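You operate a simulated robot arm through the tools that you are given. There is no shell and no other tool. Be economical: measure what you need, move in short steps, check, and stop when the job is done.

You are at the controls of a simulated two-armed robot. One attempt, no reset.

## Task
Swap the spacer in the parts case for the yellow one.
Fine: hold the case to pull the drawer and again to shut it; the blue spacer goes in the crate. Set down upright: blue spacer, what you pick out. Where these are worked on the way, their far stop is far enough and under half their travel is too little: drawer of the blue case.
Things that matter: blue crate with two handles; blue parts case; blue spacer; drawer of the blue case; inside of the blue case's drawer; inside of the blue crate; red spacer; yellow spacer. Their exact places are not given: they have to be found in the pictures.

Only the result counts: the job must be done as asked and must still hold three seconds after the hand-in. Knocking over, shifting, dropping, spilling or breaking anything else fails it.

## Robot
Two 6-joint arms with two-finger parallel grippers on one trunk, on a base that drives. Base frame: it is fixed to the floor where the robot stands at the start and does not move with it; the origin is under the middle of the robot, x ahead of it, y to its left, z up. Lengths are in mm, angles in rad, forces in N, time in s.
The left shoulder is at the start at [70, 166, 1432], the right one opposite. With the tool pointing down near the work surface each hand reaches from about 340 to 760 mm from the robot's upright axis, wherever it stands, measured 20 degrees to its own side. Places, roughly: drawer of the blue case [500, -100, 800]; inside of the blue case's drawer [600, -100, 800]; inside of the blue crate [700, 500, 800]. Payload 3.91 kg a hand.
The tool frame of a hand sits at the grasp point between the pads (the TCP): z along the fingers, y along the line on which they close. The tips reach 30 mm beyond it. The gripper opens to 110 mm. The fingers are 20 mm wide and 10 mm thick; the gripper's body (48 by 112 mm) begins 55 mm behind the TCP.
Orientation is that of the tool frame in the base frame, as a unit quaternion [w, x, y, z]. With the fingers straight down and closing along the base's y, the tool's x points along the base's -x, its y along +y and its z along -z.

## Interface
- The arms move only by the tool arm_command. It takes "left_deltas", "right_deltas" or both (then of equal length, played together; a hand with none holds still); each is a list of rows, each a list of 7 numbers: the turn, a rotation vector about the base's x, y, z in rad, then the shift along the base's x, y, z in mm, then the finger opening in mm, from 0 to 110. In form: [[ax, ay, az, x, y, z, fingers], ...]. A call has 1 to 10 rows; each row shifts and turns the commanded pose from where the row before left it. Each row takes 0.2 s and may step no farther than 50 mm and 0.15 rad from the row before; otherwise, or with a gripper value out of range, the whole call is refused. Where a pose cannot be reached the arm comes as near as it can. A force on the tool above 90 N (or 10 N above the force at the start of the call, whichever is more), or a blocked arm, ends the call early, and 0.2 s more pass. Each finger travels about 108 mm/s and halts on what it meets, pressing with about 44 N; the grip force reading is that of the motor and also rises with nothing between the fingers. The clock runs only during rows and for 0.2 s after the last one: add rows that do not move to give the fingers time. The reply holds the time, the measured pose of the TCP, the force on the tool along the base axes, the opening and the grip force, in the units named above and with some noise, with the torque about the TCP (base axes, N m) and any sound that the robot's microphone picked up, and new pictures: "views" is both (left out), scene, wrist or none (wrist: the cameras of the hands that moved).
- Cameras (640 x 400 px; columns grow to the right, rows downward): "scene" is now at [128.6, 4.5, 1638.7]; the picture's right is [0.02, -1.00, 0.00], its down [-0.82, -0.02, -0.57] and it looks along [0.57, 0.01, -0.82] (base axes); focal length 253 px, centre (320, 200). "left" rides on the left gripper at [77, -7, -114] in its tool frame; the picture's right is [0.09, 1.00, 0.00], its down [-0.80, 0.07, -0.59] and it looks along [-0.59, 0.05, 0.80] (tool axes); focal length 270 px, centre (320, 200). "right" rides on the right gripper at [77, 7, -115] in its tool frame; the picture's right is [-0.09, 1.00, 0.00], its down [-0.80, -0.07, -0.59] and it looks along [-0.59, -0.05, 0.80] (tool axes); focal length 270 px, centre (320, 200).
- move_column(by): slides the trunk up (or, below 0, down) by that many mm; the arms and the scene camera ride with it, the base frame stays. It gives what a move gives, with no picture.
- roll_base(legs): drives the robot by 1 to 6 legs, each [ahead, left, turn to the left] in mm, mm and rad, along the robot's own axes; the way and the turn of a leg run together, so that a leg with both is an arc; at most 1500 mm and 3.142 rad a leg. The arms and the cameras ride along, it lands a little off, and it stops where it bumps. It gives what a move gives, and a new picture of the scene camera.
- turn_head(pan, tilt): turns the head with the scene camera to pan (to the left, within 1.501 rad either way) and tilt (down, from -0.506 to 1.204), counted from straight ahead of the robot. It gives what a move gives, and a new picture of the scene camera.
- measure_at(camera, pixels): for up to 12 pixels [column, row] of the newest picture of that camera ("zoom" is the newest enlarged one), the place [x, y, z] in the base frame of the surface seen there, good to about 2 mm, but the place of the scene camera against the robot may be out by one fixed shift of up to 12 mm in any direction. The clock stands still meanwhile.
- zoom(camera, box): a new picture of the part [left, top, right, bottom] of that camera's present view, enlarged. The clock stands still meanwhile.
- sign_off(): hands the job in; it is judged then, once.

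Go step by step. Measure first, check grasps and placings, and put right what went wrong. The budget is 80 turns and 260 pictures, counting those below and the enlarged ones. Unless the task says otherwise, let go and move clear before handing in, and close with one line.

The tools are called after ">>>" as name(argument=value, ...) on one line, values as JSON. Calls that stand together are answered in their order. arm_command: Moves the arms, as the interface text tells. Its arguments: {"type":"object","properties":{"left_deltas":{"type":"array","items":{"type":"array","items":{"type":"number"}}},"right_deltas":{"type":"array","items":{"type":"array","items":{"type":"number"}}},"views":{"type":"string","enum":["both","scene","wrist","none"]}},"required":[]} The other tools are called the same way: move_column (by) slides the trunk up or down; roll_base (legs) drives the base; turn_head (pan, tilt) turns the head that bears the scene camera; measure_at (camera, pixels) gives the place of the surface under pixels of a picture; zoom (camera, box) takes an enlarged picture of a part of a camera's view; sign_off () hands the job in.

At the start:

```text
clock: 0.0
left_position: [621.4, 305.6, 1025.0]
left_tcp_rot: [0.0, 0.0, 1.0, 0.0]
left_wrist_force: [0.2, 0.6, 0.4]
left_torque: [0.0, 0.01, 0.02]
left_grip_width: 110.0
left_grip_force: 0.0
right_position: [662.4, -209.6, 1025.8]
right_tcp_rot: [0.0, 0.001, 1.0, 0.0]
right_wrist_force: [-0.2, 0.5, 0.2]
right_torque: [0.01, -0.01, 0.01]
right_grip_width: 110.0
right_grip_force: 0.0
trunk travel left (down, up): [-927.0, 13.0]
robot x, y, heading: [-0.9, -0.2, 0.001]
head pan, tilt: [0.019, 0.963]
```

scene: 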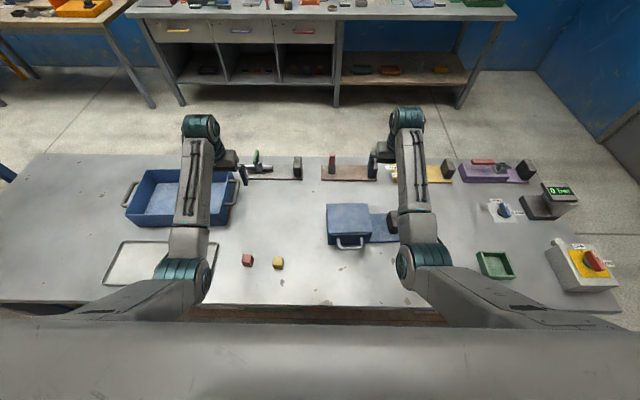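
right: 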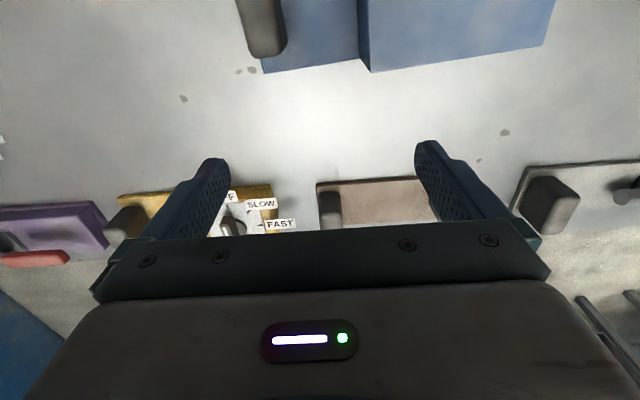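
left: 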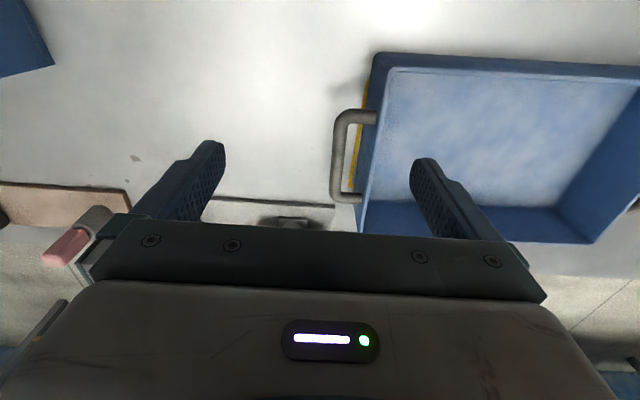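

The case is near (350,222) with a bow handle at (350,243); the red and yellow spacers are at (247,260) and (278,263), and the crate is at (180,195). I'll zoom in on these.

>>> zoom(camera="scene", box=[300, 180, 430, 262])

>>> measure_at(camera="scene", pixels=[[350, 215], [332, 235], [370, 235], [350, 246], [338, 240], [362, 240], [247, 257], [278, 261], [160, 195], [385, 225], [328, 206], [370, 206]])

>>> zoom(camera="scene", box=[220, 235, 310, 290])

```text
4.88 times, centred on (365, 221) of scene
```

zoom: 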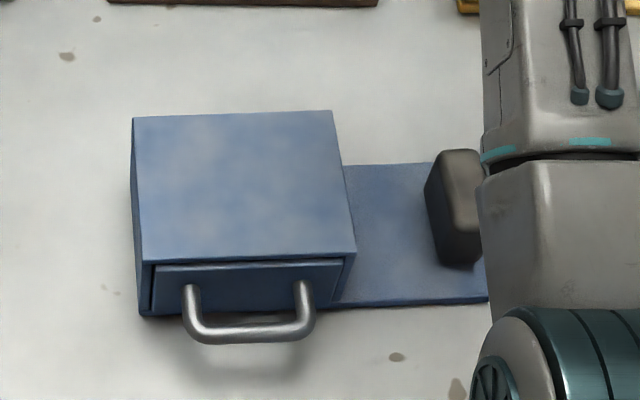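

```text
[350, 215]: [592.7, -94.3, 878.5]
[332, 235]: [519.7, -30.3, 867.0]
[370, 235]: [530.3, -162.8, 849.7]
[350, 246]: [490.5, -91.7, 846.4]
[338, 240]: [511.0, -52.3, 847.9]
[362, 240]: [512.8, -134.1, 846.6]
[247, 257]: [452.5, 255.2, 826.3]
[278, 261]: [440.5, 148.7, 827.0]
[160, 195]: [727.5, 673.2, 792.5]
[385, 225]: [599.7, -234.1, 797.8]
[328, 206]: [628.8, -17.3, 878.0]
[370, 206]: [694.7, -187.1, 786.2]
```

```text
7.11 times, centred on (265, 262) of scene
```

zoom: 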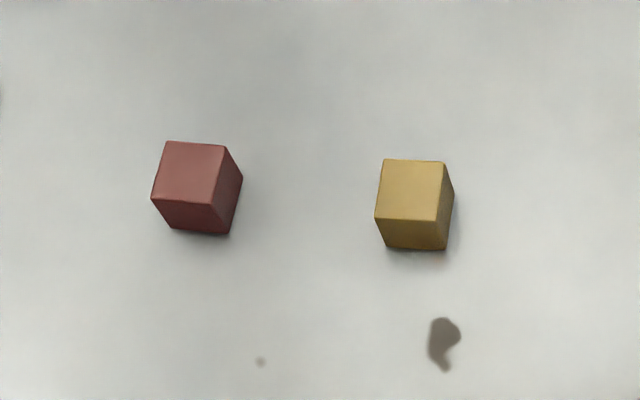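

The case's foot plate has a dark post around (394,223) to hold it by, and the drawer handle faces the robot. I'll bring both hands back, still high up, so the wrist cameras can see the post, the handle and the spacers.

>>> arm_command(right_deltas=[[0, 0, 0, -40, 0, 0, 110], [0, 0, 0, -40, 0, 0, 110], [0, 0, 0, -40, 0, 0, 110], [0, 0, 0, -30, 0, 0, 110], [0, 0, 0, 0, 0, 0, 110]], left_deltas=[[0, 0, 0, -45, -25, 0, 110], [0, 0, 0, -45, -25, 0, 110], [0, 0, 0, -45, -25, 0, 110], [0, 0, 0, -45, -25, 0, 110], [0, 0, 0, -20, 0, 0, 110]])

```text
refused: row 1 steps farther than a row can; nothing moved
```

That step was slightly too long, so I'm shortening it.

>>> arm_command(right_deltas=[[0, 0, 0, -40, 0, 0, 110], [0, 0, 0, -40, 0, 0, 110], [0, 0, 0, -40, 0, 0, 110], [0, 0, 0, -30, 0, 0, 110], [0, 0, 0, 0, 0, 0, 110]], left_deltas=[[0, 0, 0, -42, -25, 0, 110], [0, 0, 0, -42, -25, 0, 110], [0, 0, 0, -42, -25, 0, 110], [0, 0, 0, -42, -25, 0, 110], [0, 0, 0, -42, 0, 0, 110]])

```text
clock: 1.2
left_position: [427.6, 205.7, 973.1]
left_tcp_rot: [0.003, 0.0, 1.0, 0.0]
left_wrist_force: [-0.5, 0.3, -0.4]
left_torque: [0.01, 0.0, 0.04]
left_grip_width: 109.9
left_grip_force: 0.0
left hand out of reach, approached as far as the arm can: row 1, 2, 3, 4
right_position: [525.7, -203.7, 987.8]
right_tcp_rot: [0.004, 0.001, 1.0, 0.0]
right_wrist_force: [0.1, -1.1, -0.4]
right_torque: [0.0, -0.02, 0.0]
right_grip_width: 109.9
right_grip_force: 0.0
right hand out of reach, approached as far as the arm can: row 2, 3, 4
trunk travel left (down, up): [-927.0, 13.0]
robot x, y, heading: [0.6, -0.4, 0.0]
head pan, tilt: [0.019, 0.963]
```

scene: 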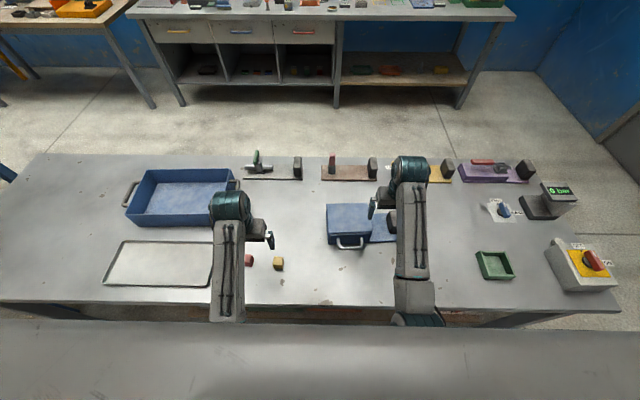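
right: 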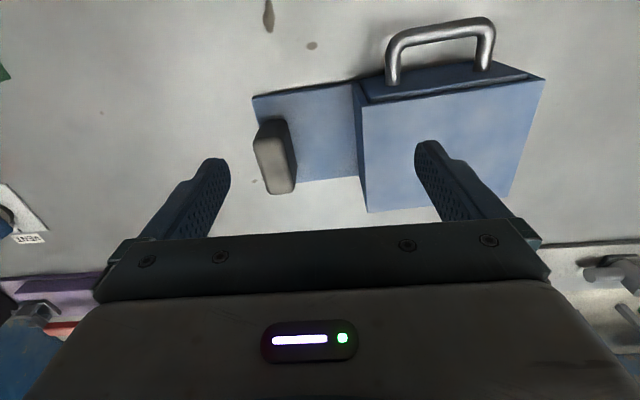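
left: 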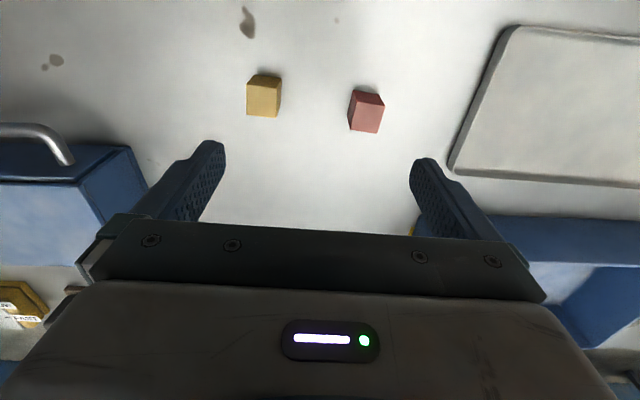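

The right wrist camera shows the post (275,155), plate, case and handle (440,40), and the left one shows both spacers. I'll measure with the wrist cameras.

>>> zoom(camera="right", box=[240, 0, 560, 200])

>>> measure_at(camera="right", pixels=[[269, 150], [286, 138], [260, 140], [269, 190], [294, 192], [285, 180], [390, 60], [485, 45], [440, 29], [400, 40], [440, 120], [340, 150]])

>>> measure_at(camera="left", pixels=[[263, 95], [248, 85], [277, 90], [249, 113], [275, 115], [265, 76], [366, 112], [352, 98], [383, 106], [350, 128], [376, 132], [366, 92]])

>>> zoom(camera="left", box=[220, 40, 420, 165])

```text
2.00 times, centred on (400, 100) of right
```

zoom: 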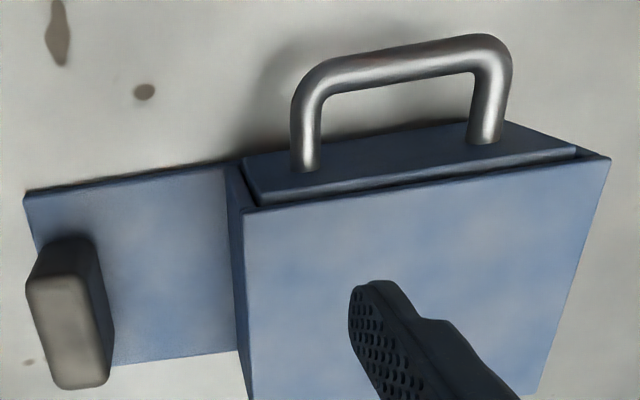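

```text
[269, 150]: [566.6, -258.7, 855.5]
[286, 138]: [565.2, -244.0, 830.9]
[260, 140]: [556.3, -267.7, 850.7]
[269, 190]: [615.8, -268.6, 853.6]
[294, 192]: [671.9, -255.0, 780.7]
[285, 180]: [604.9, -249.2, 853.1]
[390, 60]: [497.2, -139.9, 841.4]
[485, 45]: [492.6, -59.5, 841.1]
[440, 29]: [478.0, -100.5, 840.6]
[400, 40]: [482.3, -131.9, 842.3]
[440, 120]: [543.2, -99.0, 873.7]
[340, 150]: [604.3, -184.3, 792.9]
```

```text
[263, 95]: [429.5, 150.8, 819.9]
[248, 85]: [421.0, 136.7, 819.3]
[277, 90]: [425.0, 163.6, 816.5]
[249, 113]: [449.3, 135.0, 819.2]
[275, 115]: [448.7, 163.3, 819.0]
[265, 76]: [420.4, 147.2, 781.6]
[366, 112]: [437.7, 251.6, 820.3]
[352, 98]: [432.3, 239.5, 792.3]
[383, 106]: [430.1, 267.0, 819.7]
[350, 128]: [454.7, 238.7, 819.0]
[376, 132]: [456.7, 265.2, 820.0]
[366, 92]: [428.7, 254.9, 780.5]
```

```text
3.20 times, centred on (320, 102) of left
```

zoom: 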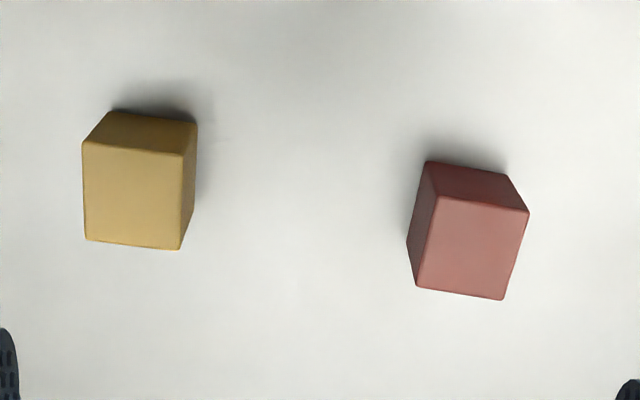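

The spacers are about 30 mm square and 40 mm tall, and the post runs lengthwise along x. I need the case's yaw, so I'll measure its edges.

>>> measure_at(camera="right", pixels=[[363, 108], [540, 82], [368, 207], [508, 194], [256, 98], [350, 83], [410, 34], [475, 24], [256, 142], [271, 192], [264, 132], [281, 190]])

```text
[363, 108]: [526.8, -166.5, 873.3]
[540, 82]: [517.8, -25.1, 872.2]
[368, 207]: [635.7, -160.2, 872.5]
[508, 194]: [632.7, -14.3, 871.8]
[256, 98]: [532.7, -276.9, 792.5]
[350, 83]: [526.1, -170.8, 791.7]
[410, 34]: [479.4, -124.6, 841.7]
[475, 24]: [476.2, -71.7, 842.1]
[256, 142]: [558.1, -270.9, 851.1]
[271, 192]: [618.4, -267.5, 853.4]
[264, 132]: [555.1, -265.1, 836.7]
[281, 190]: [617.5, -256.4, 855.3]
```

The case is yawed about +0.06 rad. The post is centred near (587,-258) with its top at z≈854, and the handle bar is near (477,-98) at z≈836. I'll move the right hand over the post, and bring the left hand toward the handle while turning it about -90° so its fingers straddle the bar.

>>> arm_command(right_deltas=[[0, 0, 0.006, 6, -5.4, -6, 90], [0, 0, 0.006, 6, -5.4, -6, 80], [0, 0, 0.006, 6, -5.4, -6, 70], [0, 0, 0.006, 6, -5.4, -6, 70], [0, 0, 0.006, 6, -5.4, -6, 70], [0, 0, 0.006, 6, -5.4, -6, 70], [0, 0, 0.006, 6, -5.4, -6, 70], [0, 0, 0.006, 6, -5.4, -6, 70], [0, 0, 0.006, 6, -5.4, -6, 70], [0, 0, 0.006, 6, -5.4, -6, 70]], left_deltas=[[0, 0, -0.14, 3, -20, 0, 90], [0, 0, -0.14, 3, -20, 0, 80], [0, 0, -0.14, 3, -20, 0, 70], [0, 0, -0.14, 3, -20, 0, 60], [0, 0, -0.14, 3, -20, 0, 50], [0, 0, -0.14, 3, -20, 0, 44], [0, 0, -0.14, 3, -20, 0, 44], [0, 0, -0.14, 3, -20, 0, 44], [0, 0, -0.14, 3, -20, 0, 44], [0, 0, -0.14, 3, -20, 0, 44]])

```text
clock: 2.4
left_position: [439.6, 193.1, 956.4]
left_tcp_rot: [-0.031, 0.314, 0.946, 0.074]
left_wrist_force: [0.5, -0.1, 0.0]
left_torque: [0.02, -0.02, 0.01]
left_grip_width: 49.8
left_grip_force: 0.1
left hand out of reach, approached as far as the arm can: row 5
right_position: [555.4, -231.7, 960.4]
right_tcp_rot: [0.0, -0.013, 1.0, 0.0]
right_wrist_force: [-0.4, -0.4, -0.3]
right_torque: [-0.02, 0.01, -0.02]
right_grip_width: 70.1
right_grip_force: 0.0
trunk travel left (down, up): [-927.0, 13.0]
robot x, y, heading: [-3.2, -0.7, -0.005]
head pan, tilt: [0.019, 0.963]
stopped in row 5 (left hand): the arm was blocked; the commanded pose is now the measured one
```

scene: 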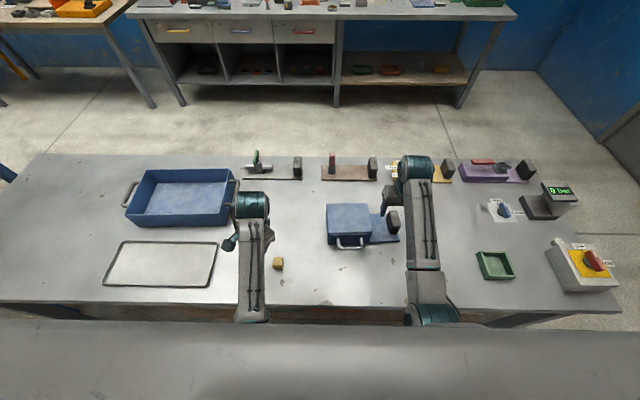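
right: 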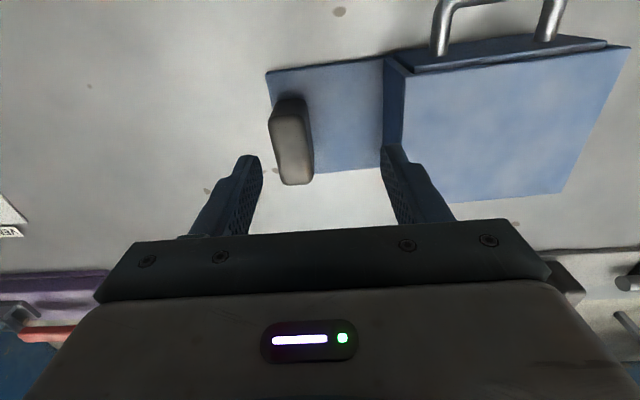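
left: 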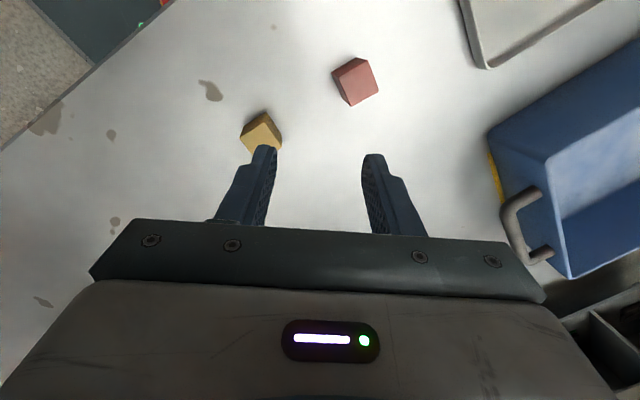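

The left arm was blocked and got tilted (quaternion z 0.074, yaw about -0.64), because it was too folded at this height. I'll back the base up and shift it right so both hands work in a comfortable range.

>>> roll_base(legs=[[-60, -60, 0]])

```text
clock: 3.5
left_position: [381.8, 138.2, 954.0]
left_tcp_rot: [-0.031, 0.315, 0.946, 0.072]
left_wrist_force: [0.0, 0.1, -0.3]
left_torque: [-0.01, -0.03, 0.01]
left_grip_width: 50.0
left_grip_force: 0.2
right_position: [498.0, -288.0, 960.0]
right_tcp_rot: [-0.002, -0.012, 1.0, -0.001]
right_wrist_force: [0.4, 0.4, 0.5]
right_torque: [0.02, 0.03, 0.0]
right_grip_width: 70.1
right_grip_force: 0.1
trunk travel left (down, up): [-927.0, 13.0]
robot x, y, heading: [-58.6, -55.8, 0.004]
head pan, tilt: [0.019, 0.963]
```

scene: 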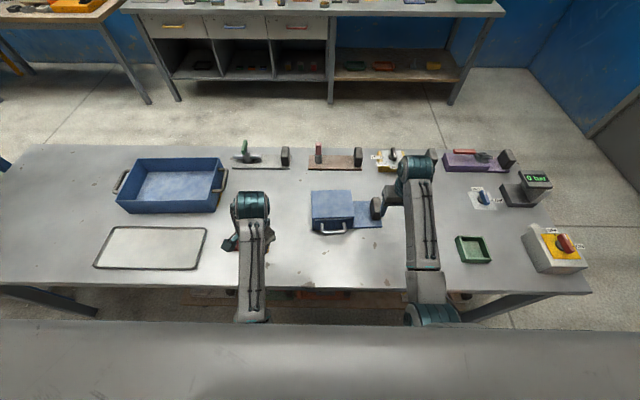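

Moving on from here: straighten the left hand and extend it first, then turn it over the handle. The right hand goes over the post.

>>> arm_command(left_deltas=[[-0.08, -0.006, 0, 45, 0, 0, 44], [-0.08, -0.006, 0, 45, 0, 0, 44], [0, 0, -0.109, 0.6, -29.5, -3, 44], [0, 0, -0.109, 0.6, -29.5, -3, 44], [0, 0, -0.109, 0.6, -29.5, -3, 44], [0, 0, -0.109, 0.6, -29.5, -3, 44], [0, 0, -0.109, 0.6, -29.5, -3, 44], [0, 0, -0.109, 0.6, -29.5, -3, 44], [0, 0, -0.109, 0.6, -29.5, -3, 44], [0, 0, -0.109, 0.6, -29.5, -3, 44]], right_deltas=[[0, 0, 0.018, 22, 7, 0, 70], [0, 0, 0.018, 22, 7, 0, 70], [0, 0, 0, 22, 7, 0, 70], [0, 0, 0, 23, 9, 0, 70], [0, 0, 0, 0, 0, 0, 70], [0, 0, 0, 0, 0, 0, 70], [0, 0, 0, 0, 0, 0, 70], [0, 0, 0, 0, 0, 0, 70], [0, 0, 0, 0, 0, 0, 70], [0, 0, 0, 0, 0, 0, 70]])

```text
clock: 5.0
left_position: [476.3, 104.1, 920.1]
left_tcp_rot: [-0.045, 0.514, 0.854, 0.066]
left_wrist_force: [-0.3, -0.1, 0.4]
left_torque: [0.04, 0.0, -0.02]
left_grip_width: 44.0
left_grip_force: 0.1
left hand out of reach, approached as far as the arm can: row 7
right_position: [583.5, -259.9, 962.4]
right_tcp_rot: [0.0, -0.031, 1.0, 0.001]
right_wrist_force: [0.2, 0.5, -0.1]
right_torque: [0.02, 0.0, 0.02]
right_grip_width: 70.0
right_grip_force: 0.1
trunk travel left (down, up): [-927.0, 13.0]
robot x, y, heading: [-62.1, -60.6, -0.005]
head pan, tilt: [0.019, 0.963]
stopped in row 7 (left hand): the arm was blocked; the commanded pose is now the measured one
```

scene: 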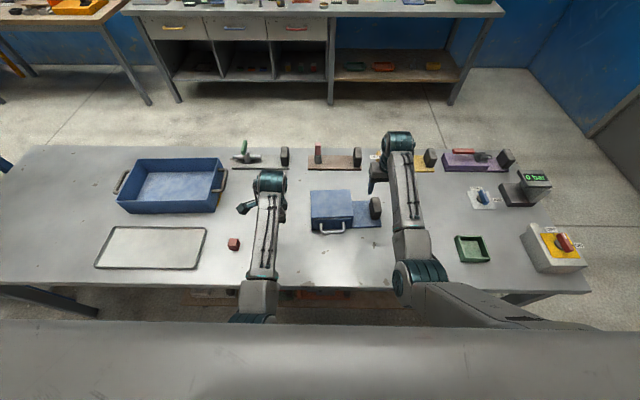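
right: 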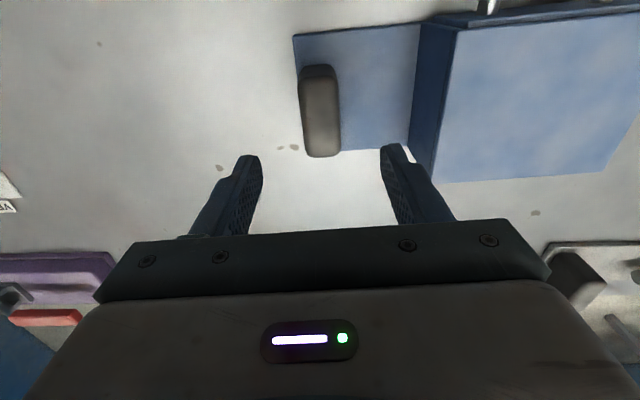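
left: 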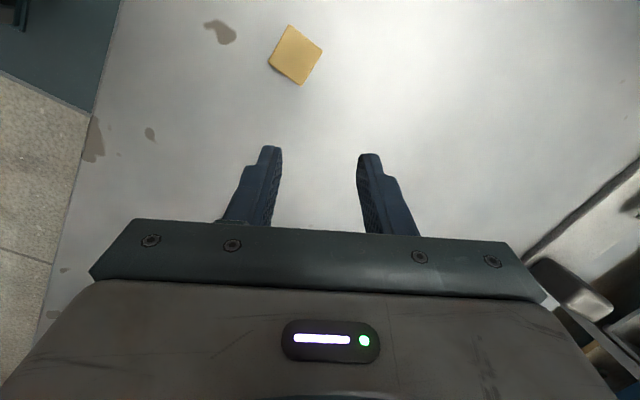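

The left wrist has a yaw limit near -1.1 rad, so I'll take the handle by its two legs with no yaw (fingers closing along y). I'm measuring the post from the right wrist camera and turning the left hand back over the handle.

>>> measure_at(camera="right", pixels=[[303, 90], [338, 90], [306, 140], [339, 140], [322, 80], [324, 154], [302, 80], [336, 82], [322, 115]])

>>> arm_command(left_deltas=[[-0.08, -0.005, 0, 0, 0, 15, 60], [-0.08, -0.005, 0, 0, 0, 15, 80], [0, 0, 0.143, -3, -25, 0, 110], [0, 0, 0.143, -3, -25, 0, 110], [0, 0, 0.143, -3, -25, 0, 110], [0, 0, 0.143, -3, -25, 0, 110], [0, 0, 0.143, -3, -25, 0, 110], [0, 0, 0.143, -3, -25, 0, 110], [0, 0, 0.143, -3, -25, 0, 110], [0, 0, 0.143, -3, -25, 0, 110]], views="both")

```text
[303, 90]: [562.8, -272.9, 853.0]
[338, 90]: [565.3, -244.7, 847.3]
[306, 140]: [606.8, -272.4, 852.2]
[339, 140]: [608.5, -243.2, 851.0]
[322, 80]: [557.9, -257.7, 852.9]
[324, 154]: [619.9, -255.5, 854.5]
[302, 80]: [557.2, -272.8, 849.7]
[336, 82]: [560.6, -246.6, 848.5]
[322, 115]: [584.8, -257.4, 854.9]
```

```text
clock: 6.4
left_position: [478.7, 110.0, 937.2]
left_tcp_rot: [-0.013, 0.255, 0.964, 0.079]
left_wrist_force: [0.3, -0.4, 0.3]
left_torque: [0.02, -0.04, -0.01]
left_grip_width: 109.9
left_grip_force: 0.0
left hand out of reach, approached as far as the arm can: row 6
right_position: [584.4, -259.3, 962.2]
right_tcp_rot: [0.0, -0.032, 0.999, 0.0]
right_wrist_force: [0.6, 0.4, 0.4]
right_torque: [0.0, -0.01, 0.01]
right_grip_width: 70.3
right_grip_force: 0.3
trunk travel left (down, up): [-927.0, 13.0]
robot x, y, heading: [-60.4, -58.3, 0.003]
head pan, tilt: [0.019, 0.963]
stopped in row 6 (left hand): the arm was blocked; the commanded pose is now the measured one
```

scene: 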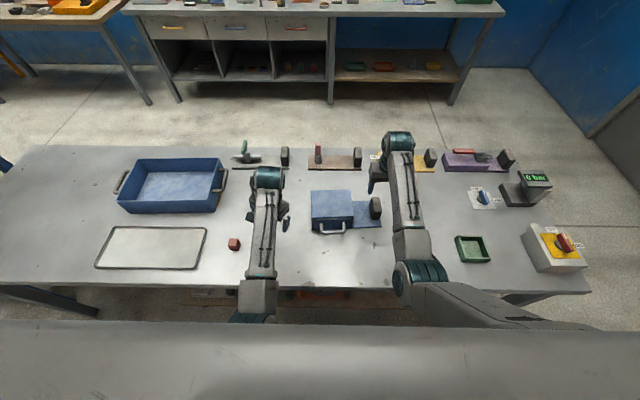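
left: 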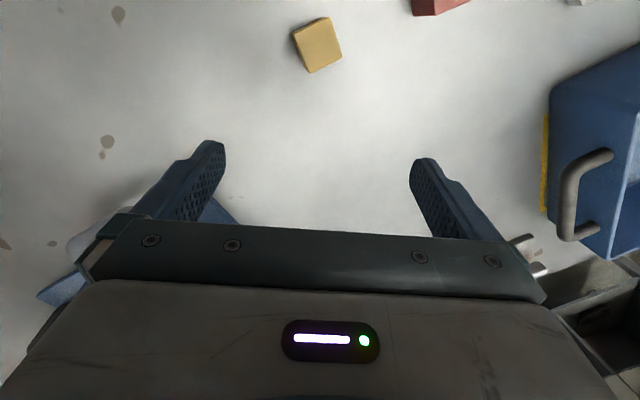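

The left hand stalls at y≈105 whatever the yaw, so the limit is on moving across the body. I'll straighten the hand, extend it and probe sideways again.

>>> arm_command(left_deltas=[[-0.08, 0.008, 0, 10, 10, 0, 110], [-0.08, 0.008, 0, 10, 10, 0, 110], [0, 0, 0.14, 20, 0, 0, 110], [0, 0, 0.14, 20, 0, 0, 110], [0, 0, 0.14, 20, 0, 0, 110], [0, 0, 0.14, 20, 0, 0, 110], [0, 0, 0, 0, -20, 0, 110], [0, 0, 0, 0, -20, 0, 110], [0, 0, 0, 0, -20, 0, 110], [0, 0, 0, 0, -20, 0, 110]], views="scene")

```text
clock: 8.6
left_position: [580.3, 48.0, 939.6]
left_tcp_rot: [0.001, -0.02, 1.0, -0.001]
left_wrist_force: [0.2, -0.9, 0.1]
left_torque: [0.02, 0.02, -0.01]
left_grip_width: 110.2
left_grip_force: 0.2
right_position: [584.3, -259.1, 961.0]
right_tcp_rot: [0.0, -0.03, 1.0, 0.001]
right_wrist_force: [-1.1, 0.0, -0.1]
right_torque: [-0.02, 0.02, -0.01]
right_grip_width: 69.8
right_grip_force: 0.2
trunk travel left (down, up): [-927.0, 13.0]
robot x, y, heading: [-59.6, -60.9, -0.003]
head pan, tilt: [0.019, 0.963]
```

scene: 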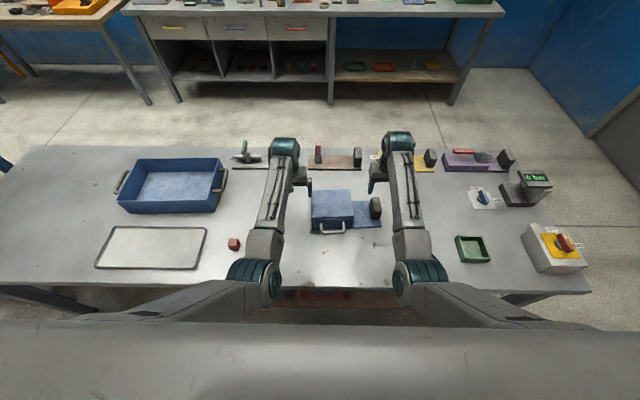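

At x=580 the left hand crosses freely, so the limit depends on how far it's extended. I'll continue across to y=-98 and then bring it back toward the handle.

>>> arm_command(left_deltas=[[0, 0, 0.01, 0, -30, 0, 110], [0, 0, 0.01, 0, -30, 0, 110], [0, 0, 0, 0, -30, 0, 110], [0, 0, 0, 0, -30, 0, 110], [0, 0, 0, 0, -26, 0, 110], [0, 0, 0, -20, 0, 0, 110], [0, 0, 0, -20, 0, 0, 110], [0, 0, 0, -20, 0, 0, 110], [0, 0, 0, -20, 0, 0, 110], [0, 0, 0, 0, 0, 0, 110]], views="both")

```text
clock: 10.6
left_position: [623.8, 19.9, 991.7]
left_tcp_rot: [0.081, -0.053, 0.995, 0.034]
left_wrist_force: [0.0, 0.4, -0.3]
left_torque: [0.02, 0.0, 0.01]
left_grip_width: 110.0
left_grip_force: 0.2
left hand out of reach, approached as far as the arm can: row 4, 5, 6, 7, 8, 9
right_position: [585.0, -258.1, 961.4]
right_tcp_rot: [0.0, -0.033, 0.999, 0.001]
right_wrist_force: [0.3, -0.3, -0.4]
right_torque: [-0.04, 0.01, 0.02]
right_grip_width: 70.1
right_grip_force: 0.0
trunk travel left (down, up): [-927.0, 13.0]
robot x, y, heading: [-60.2, -58.0, -0.005]
head pan, tilt: [0.019, 0.963]
stopped in row 10 (left hand): the arm was blocked; the commanded pose is now the measured one
```

scene: 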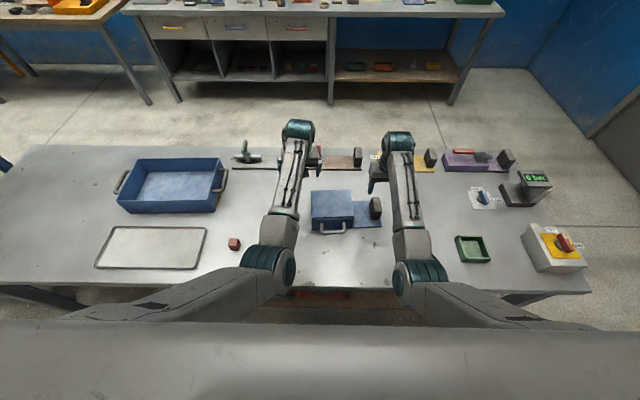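
left: 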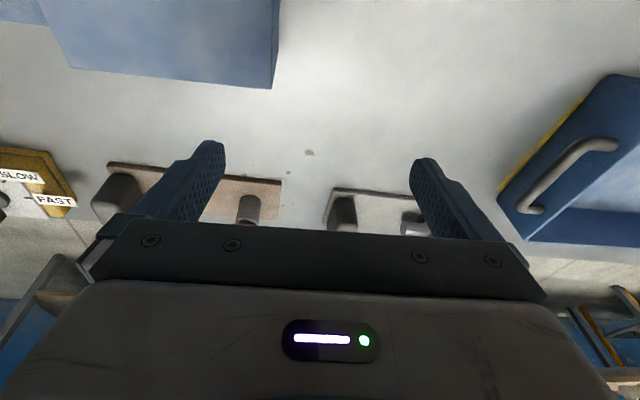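

The left hand is limited to about 0.42X+0.91Y≥365 in robot axes. Standing further right and turned left about 0.52 rad puts the handle and post at equal distance, inside both hands' reach. I'll turn first, then drive there, with the hands passing well above everything.

>>> roll_base(legs=[[0, 0, 0.517], [-241, -399, 0]])

```text
clock: 14.9
left_position: [477.4, -116.0, 990.3]
left_tcp_rot: [0.068, -0.303, 0.949, 0.053]
left_wrist_force: [1.3, 0.4, 0.0]
left_torque: [-0.02, -0.03, -0.02]
left_grip_width: 110.0
left_grip_force: 0.0
right_position: [580.7, -378.4, 961.2]
right_tcp_rot: [-0.001, -0.285, 0.959, -0.001]
right_wrist_force: [0.6, -0.8, 0.2]
right_torque: [-0.04, 0.0, -0.01]
right_grip_width: 70.4
right_grip_force: 0.0
trunk travel left (down, up): [-927.0, 13.0]
robot x, y, heading: [-79.0, -526.1, 0.514]
head pan, tilt: [0.019, 0.963]
```

scene: 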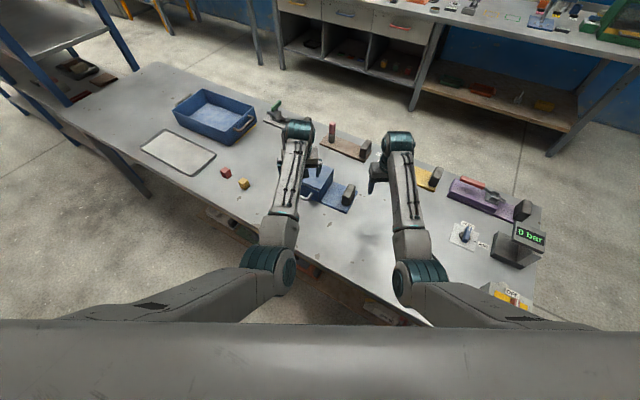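

Landed as planned at heading 0.514. I'll straighten and counter-turn both hands to match the case's yaw: right over the post, left in front of the handle.

>>> arm_command(left_deltas=[[-0.071, 0.049, 0, 0, 0, -5, 110], [-0.071, 0.049, 0, 0, 0, -5, 110], [0, 0, -0.139, 0, 4, -10, 110], [0, 0, -0.139, 0, 4, -10, 110], [0, 0, -0.139, -3, 5, -10, 110], [0, 0, -0.139, -4, 5, -10, 110], [0, 0, 0, 0, 0, 0, 110]], right_deltas=[[0, 0, -0.13, 2, 20, 0, 70], [0, 0, -0.13, 2, 20, 0, 70], [0, 0, -0.13, 2, 20, 0, 70], [0, 0, -0.128, 0, 20, -10, 70], [0, 0, 0, 0, 20, -10, 70], [0, 0, 0, 0, 20, -10, 70], [0, 0, 0, 0, 0, 0, 70]])

```text
clock: 16.5
left_position: [471.6, -99.4, 940.0]
left_tcp_rot: [0.0, -0.032, 0.999, 0.001]
left_wrist_force: [-0.3, 0.1, -0.2]
left_torque: [0.01, -0.01, -0.03]
left_grip_width: 110.1
left_grip_force: 0.0
right_position: [587.0, -259.0, 932.8]
right_tcp_rot: [0.0, -0.029, 1.0, 0.0]
right_wrist_force: [0.1, 0.4, 0.1]
right_torque: [-0.02, -0.03, 0.0]
right_grip_width: 70.0
right_grip_force: 0.1
trunk travel left (down, up): [-927.0, 13.0]
robot x, y, heading: [-77.5, -521.6, 0.511]
head pan, tilt: [0.019, 0.963]
```

scene: 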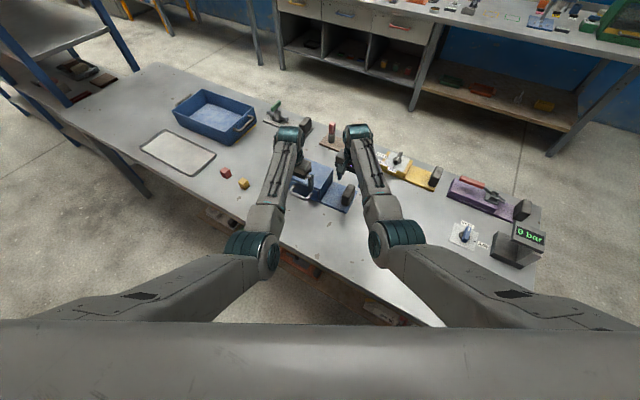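
right: 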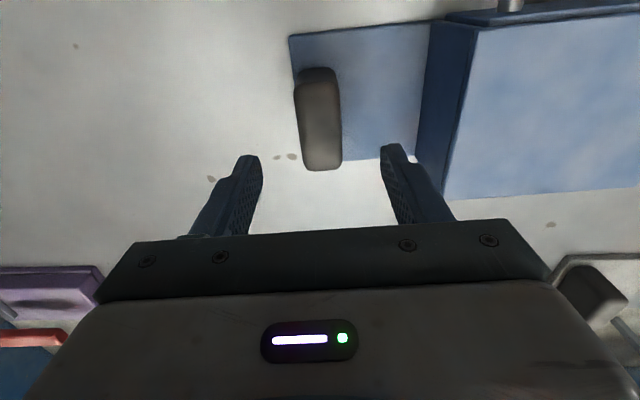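
left: 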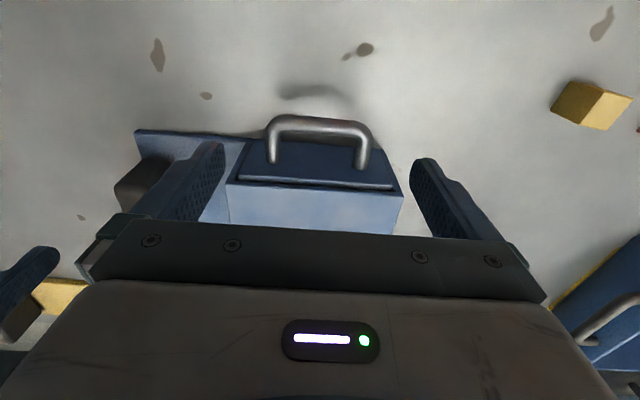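

Both hands now reach and point straight down, and the left camera sees the whole handle. I'll take precise measurements of the post and handle before going down.

>>> zoom(camera="left", box=[220, 95, 420, 220])

>>> measure_at(camera="left", pixels=[[320, 120], [285, 121], [355, 126], [270, 140], [365, 145], [271, 160], [363, 164], [238, 179], [395, 188], [320, 165], [235, 185], [400, 195]])

>>> measure_at(camera="right", pixels=[[300, 90], [336, 90], [306, 150], [339, 150], [320, 76], [324, 166], [340, 85], [341, 155], [320, 120]])

```text
3.20 times, centred on (320, 158) of left
```

zoom: 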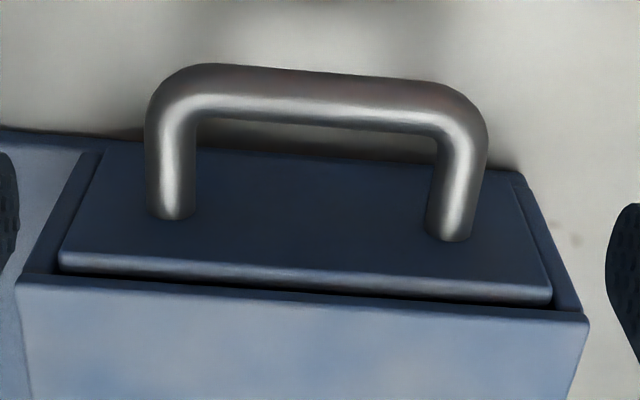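

```text
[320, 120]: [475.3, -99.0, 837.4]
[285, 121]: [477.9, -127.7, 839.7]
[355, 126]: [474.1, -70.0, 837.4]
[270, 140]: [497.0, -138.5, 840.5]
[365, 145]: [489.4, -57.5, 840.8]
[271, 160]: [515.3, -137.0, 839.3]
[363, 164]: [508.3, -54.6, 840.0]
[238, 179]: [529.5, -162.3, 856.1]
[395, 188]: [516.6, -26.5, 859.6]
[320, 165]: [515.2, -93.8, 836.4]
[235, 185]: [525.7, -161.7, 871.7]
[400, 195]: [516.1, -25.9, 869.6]
```

```text
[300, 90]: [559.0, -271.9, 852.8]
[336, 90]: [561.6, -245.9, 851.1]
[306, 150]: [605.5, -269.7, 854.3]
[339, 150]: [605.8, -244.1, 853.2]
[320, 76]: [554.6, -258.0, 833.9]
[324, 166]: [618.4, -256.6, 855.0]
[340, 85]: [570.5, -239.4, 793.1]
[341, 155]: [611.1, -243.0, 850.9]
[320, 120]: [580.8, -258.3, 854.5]
```

The post is 27 mm wide, centred at (587,-257.5). The handle legs have their axes at y≈-138 and -57, about 94 mm across the outside, with the free stretch of leg between x≈485 and 513. I'll lower both hands and close only the right one on the post.

>>> arm_command(right_deltas=[[0, 0, 0, 0, 1.5, -25, 70], [0, 0, 0, 0, 0, -25, 70], [0, 0, 0, 0, 0, -25, 70], [0, 0, 0, 0, 0, -25, 70], [0, 0, 0, 0, 0, 0, 40], [0, 0, 0, 0, 0, 0, 22], [0, 0, 0, 0, 0, 0, 18], [0, 0, 0, 0, 0, 0, 15], [0, 0, 0, 0, 0, 0, 15]], left_deltas=[[0, 0, 0, 12, 0.7, 0, 110], [0, 0, 0, 12, 0.7, 0, 110], [0, 0, 0, 0, 0, -25, 110], [0, 0, 0, 0, 0, -25, 110], [0, 0, 0, 0, 0, 0, 110], [0, 0, 0, 0, 0, 0, 110], [0, 0, 0, 0, 0, 0, 110], [0, 0, 0, 0, 0, 0, 110], [0, 0, 0, 0, 0, 0, 110]])

```text
clock: 18.5
left_position: [495.7, -98.4, 888.9]
left_tcp_rot: [0.001, -0.032, 0.999, 0.002]
left_wrist_force: [0.3, 0.0, 0.3]
left_torque: [-0.04, 0.0, 0.01]
left_grip_width: 110.0
left_grip_force: 0.1
right_position: [583.9, -258.5, 834.4]
right_tcp_rot: [-0.001, -0.029, 1.0, 0.0]
right_wrist_force: [0.5, -1.3, 0.0]
right_torque: [-0.41, -0.05, 0.01]
right_grip_width: 33.8
right_grip_force: 44.3
right hand out of reach, approached as far as the arm can: row 4
trunk travel left (down, up): [-927.0, 13.0]
robot x, y, heading: [-78.6, -522.2, 0.515]
head pan, tilt: [0.019, 0.963]
```

scene: 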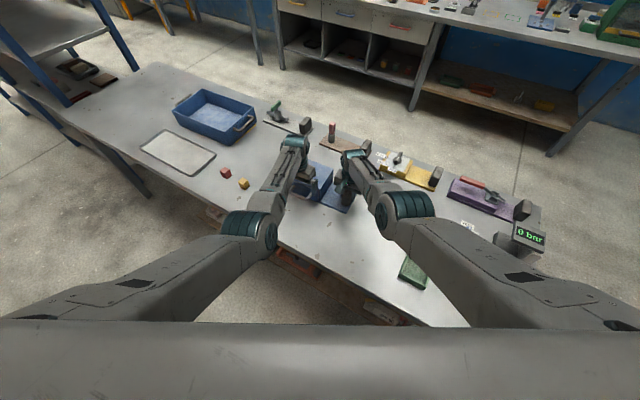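
right: 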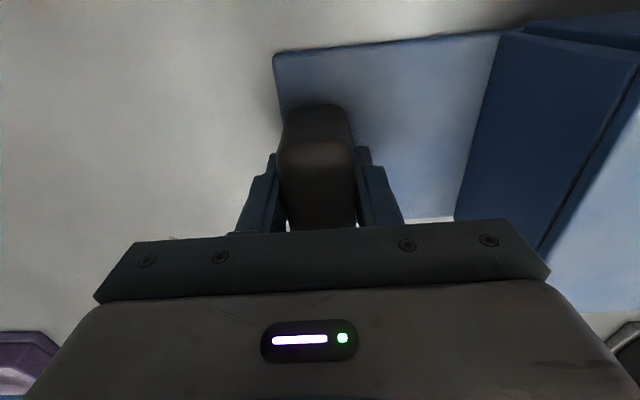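
left: 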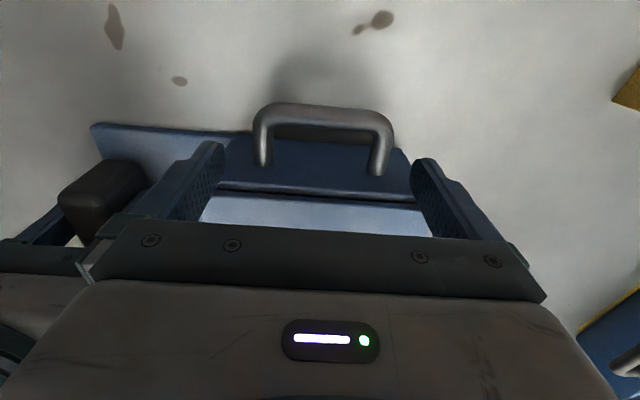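

The right hand grips the post (opening 33.8, 44 N). I'll check that the handle hasn't shifted, then lower the left hand astride it.

>>> measure_at(camera="left", pixels=[[320, 107], [262, 140], [384, 145], [263, 160], [378, 170], [320, 160]])

>>> arm_command(left_deltas=[[0, 0, 0, 0, 0, -20, 110], [0, 0, 0, 0, 0, -18, 110], [0, 0, 0, 0, 0, -18, 110], [0, 0, 0, 0, 0, 0, 110]], views="wrist")

```text
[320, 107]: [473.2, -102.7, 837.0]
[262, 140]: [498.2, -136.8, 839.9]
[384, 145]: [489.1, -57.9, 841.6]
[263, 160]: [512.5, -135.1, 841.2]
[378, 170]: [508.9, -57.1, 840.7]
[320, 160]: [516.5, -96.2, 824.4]
```

```text
clock: 19.5
left_position: [493.9, -97.6, 834.2]
left_tcp_rot: [0.001, -0.032, 0.999, 0.003]
left_wrist_force: [0.6, -0.4, 0.6]
left_torque: [-0.03, 0.03, 0.02]
left_grip_width: 109.9
left_grip_force: 0.1
right_position: [586.3, -259.3, 832.2]
right_tcp_rot: [-0.001, -0.029, 1.0, 0.0]
right_wrist_force: [-0.5, 0.2, -0.2]
right_torque: [-0.52, -0.05, 0.0]
right_grip_width: 33.5
right_grip_force: 44.0
trunk travel left (down, up): [-927.0, 13.0]
robot x, y, heading: [-75.8, -521.1, 0.517]
head pan, tilt: [0.019, 0.963]
```

left: 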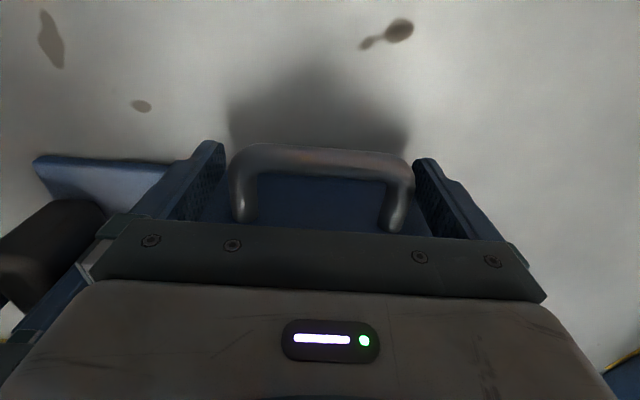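

The fingers straddle both legs evenly (pixels 225|232 and 412|418). Closing the left hand.

>>> arm_command(left_deltas=[[0, 0, 0, 0, 0, 0, 98], [0, 0, 0, 0, 0, 0, 90], [0, 0, 0, 0, 0, 0, 80], [0, 0, 0, 0, 0, 0, 80]], views="wrist")

```text
clock: 20.5
left_position: [493.3, -96.2, 834.2]
left_tcp_rot: [0.0, -0.032, 0.999, 0.001]
left_wrist_force: [-0.1, 7.5, 0.3]
left_torque: [0.09, -0.06, -0.13]
left_grip_width: 92.0
left_grip_force: 44.1
right_position: [585.0, -259.7, 833.7]
right_tcp_rot: [0.001, -0.029, 1.0, 0.0]
right_wrist_force: [0.9, -6.8, -1.1]
right_torque: [0.0, 0.29, 0.75]
right_grip_width: 33.7
right_grip_force: 44.4
trunk travel left (down, up): [-927.0, 13.0]
robot x, y, heading: [-77.2, -521.1, 0.514]
head pan, tilt: [0.019, 0.963]
```

left: 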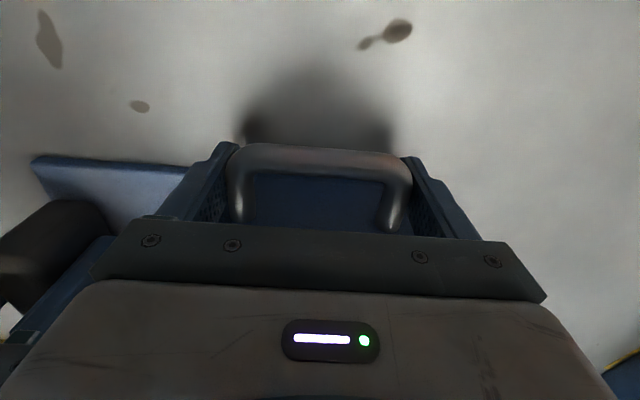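

The left hand has the handle (92 mm, 44 N). I'll pull along (-1,-0.06) by 40 mm first.

>>> arm_command(left_deltas=[[0, 0, 0, -8, -0.5, 0, 80], [0, 0, 0, -8, -0.5, 0, 80], [0, 0, 0, -8, -0.5, 0, 80], [0, 0, 0, -8, -0.5, 0, 80], [0, 0, 0, -8, -0.5, 0, 80]], views="wrist")

```text
clock: 21.7
left_position: [455.7, -99.7, 834.8]
left_tcp_rot: [0.001, -0.031, 1.0, 0.002]
left_wrist_force: [0.4, 11.5, 0.4]
left_torque: [-0.07, -1.02, 0.47]
left_grip_width: 91.8
left_grip_force: 43.8
right_position: [585.2, -260.9, 831.9]
right_tcp_rot: [0.0, -0.029, 1.0, 0.0]
right_wrist_force: [-0.2, -11.5, -0.3]
right_torque: [-0.46, 0.93, 1.07]
right_grip_width: 33.9
right_grip_force: 44.3
trunk travel left (down, up): [-927.0, 13.0]
robot x, y, heading: [-80.6, -518.5, 0.515]
head pan, tilt: [0.019, 0.963]
```

left: 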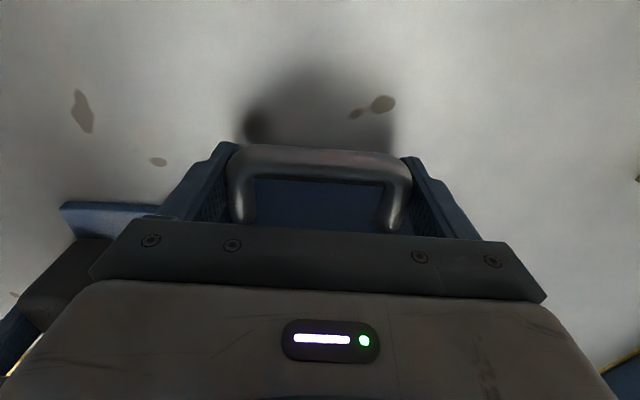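

The drawer slides, with a small side force building up (+11.5 N in y). I'll ease y by 1 mm and keep pulling.

>>> arm_command(left_deltas=[[0, 0, 0, -8, 0.6, 0, 80], [0, 0, 0, -8, -0.4, 0, 80], [0, 0, 0, -8, -0.4, 0, 80], [0, 0, 0, -8, -0.4, 0, 80], [0, 0, 0, -8, -0.4, 0, 80]], views="both")

```text
clock: 22.9
left_position: [415.5, -102.5, 834.7]
left_tcp_rot: [0.001, -0.031, 1.0, 0.0]
left_wrist_force: [1.7, 0.3, 9.3]
left_torque: [-0.21, -1.0, -0.35]
left_grip_width: 91.5
left_grip_force: 44.0
right_position: [585.6, -259.4, 834.1]
right_tcp_rot: [-0.001, -0.029, 1.0, 0.0]
right_wrist_force: [-1.7, -0.2, -6.1]
right_torque: [-1.11, -0.3, 0.74]
right_grip_width: 34.1
right_grip_force: 43.9
trunk travel left (down, up): [-927.0, 13.0]
robot x, y, heading: [-80.0, -518.0, 0.52]
head pan, tilt: [0.019, 0.963]
```

scene: 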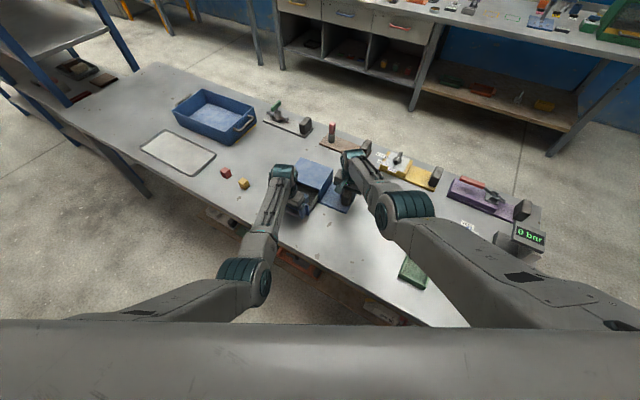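
left: 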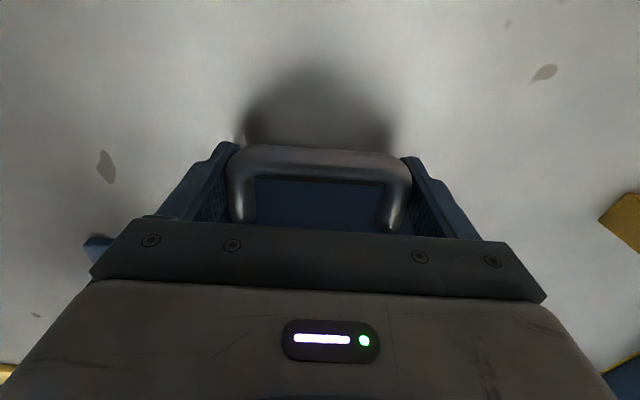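

Opened about 78 mm with little pull force. I'll go a bit further in small steps and watch for the stop.

>>> arm_command(left_deltas=[[0, 0, 0, -4, -0.2, 0, 80], [0, 0, 0, -4, -0.2, 0, 80], [0, 0, 0, -4, -0.2, 0, 80]], views="none")

>>> zoom(camera="scene", box=[250, 140, 380, 222])

```text
clock: 23.7
left_position: [403.6, -102.6, 833.3]
left_tcp_rot: [0.001, -0.031, 1.0, 0.0]
left_wrist_force: [2.1, -5.2, 9.8]
left_torque: [-0.41, -1.21, -1.08]
left_grip_width: 92.0
left_grip_force: 44.0
right_position: [585.1, -259.8, 833.8]
right_tcp_rot: [0.001, -0.03, 1.0, 0.002]
right_wrist_force: [-2.8, 4.8, -8.1]
right_torque: [-1.13, -0.52, 0.62]
right_grip_width: 33.8
right_grip_force: 44.1
trunk travel left (down, up): [-927.0, 13.0]
robot x, y, heading: [-81.1, -520.3, 0.511]
head pan, tilt: [0.019, 0.963]
```

```text
4.88 times, centred on (315, 181) of scene
```

zoom: 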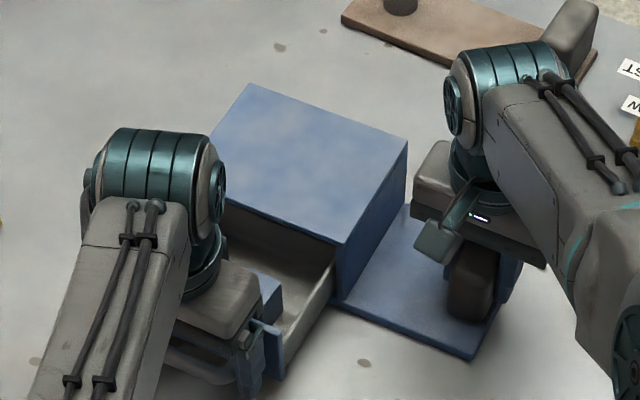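

The drawer is open about 90 mm and runs free. I'll release the handle, lift straight up and look inside.

>>> arm_command(left_deltas=[[0, 0, 0, 0, 0, 0, 110], [0, 0, 0, 0, 0, 0, 110], [0, 0, 0, 0, 0, 25, 110], [0, 0, 0, 0, 0, 25, 110], [0, 0, 0, 0, 0, 25, 110], [0, 0, 0, 0, 0, 25, 110], [0, 0, 0, 0, 0, 0, 110]], views="both")

```text
clock: 25.3
left_position: [403.6, -101.8, 935.2]
left_tcp_rot: [0.0, -0.031, 1.0, 0.002]
left_wrist_force: [0.8, -1.0, -0.9]
left_torque: [-0.02, -0.01, -0.01]
left_grip_width: 110.1
left_grip_force: 0.0
right_position: [585.5, -260.3, 833.3]
right_tcp_rot: [0.0, -0.029, 1.0, 0.001]
right_wrist_force: [0.0, -0.1, -0.3]
right_torque: [-0.28, -0.06, 0.04]
right_grip_width: 33.7
right_grip_force: 44.0
trunk travel left (down, up): [-927.0, 13.0]
robot x, y, heading: [-80.9, -522.7, 0.51]
head pan, tilt: [0.019, 0.963]
```

scene: 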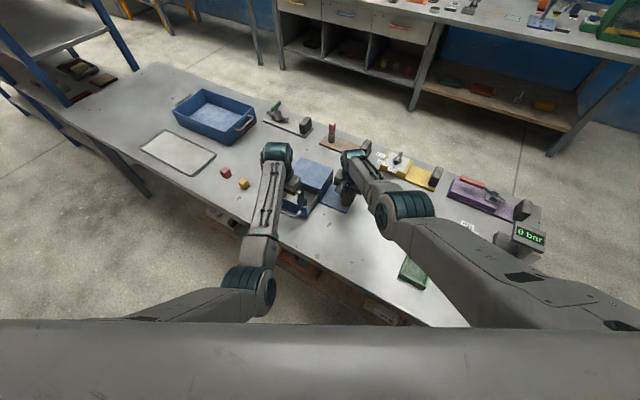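
left: 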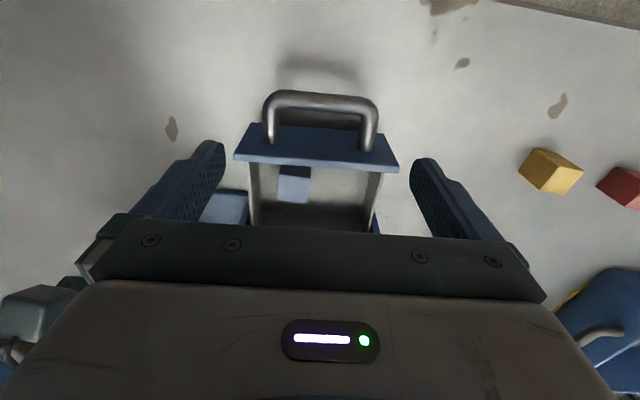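

The blue spacer shows in the drawer at (294,184). I'll zoom in and measure.

>>> zoom(camera="left", box=[220, 80, 420, 235])

>>> measure_at(camera="left", pixels=[[294, 190], [281, 178], [309, 180], [279, 200], [306, 202], [295, 170], [340, 190], [252, 180], [379, 190], [320, 158], [320, 225], [254, 220]])

```text
2.58 times, centred on (320, 158) of left
```

zoom: 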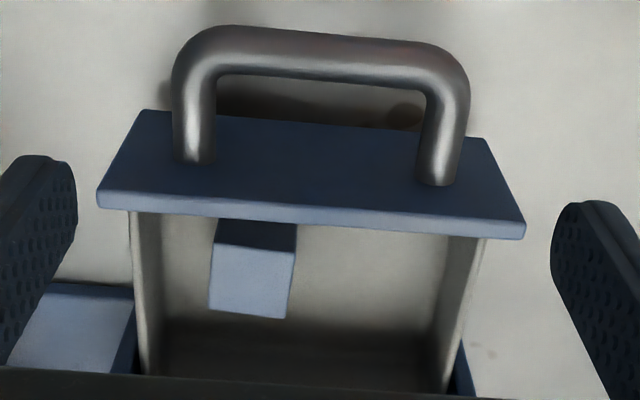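

```text
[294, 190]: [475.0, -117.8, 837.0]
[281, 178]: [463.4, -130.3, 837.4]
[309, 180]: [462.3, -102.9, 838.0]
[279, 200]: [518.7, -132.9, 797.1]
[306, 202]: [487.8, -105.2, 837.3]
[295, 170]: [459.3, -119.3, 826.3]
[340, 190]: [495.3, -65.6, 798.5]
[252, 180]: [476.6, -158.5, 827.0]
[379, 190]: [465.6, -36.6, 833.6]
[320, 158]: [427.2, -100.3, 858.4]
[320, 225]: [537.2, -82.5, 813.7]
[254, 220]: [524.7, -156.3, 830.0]
```

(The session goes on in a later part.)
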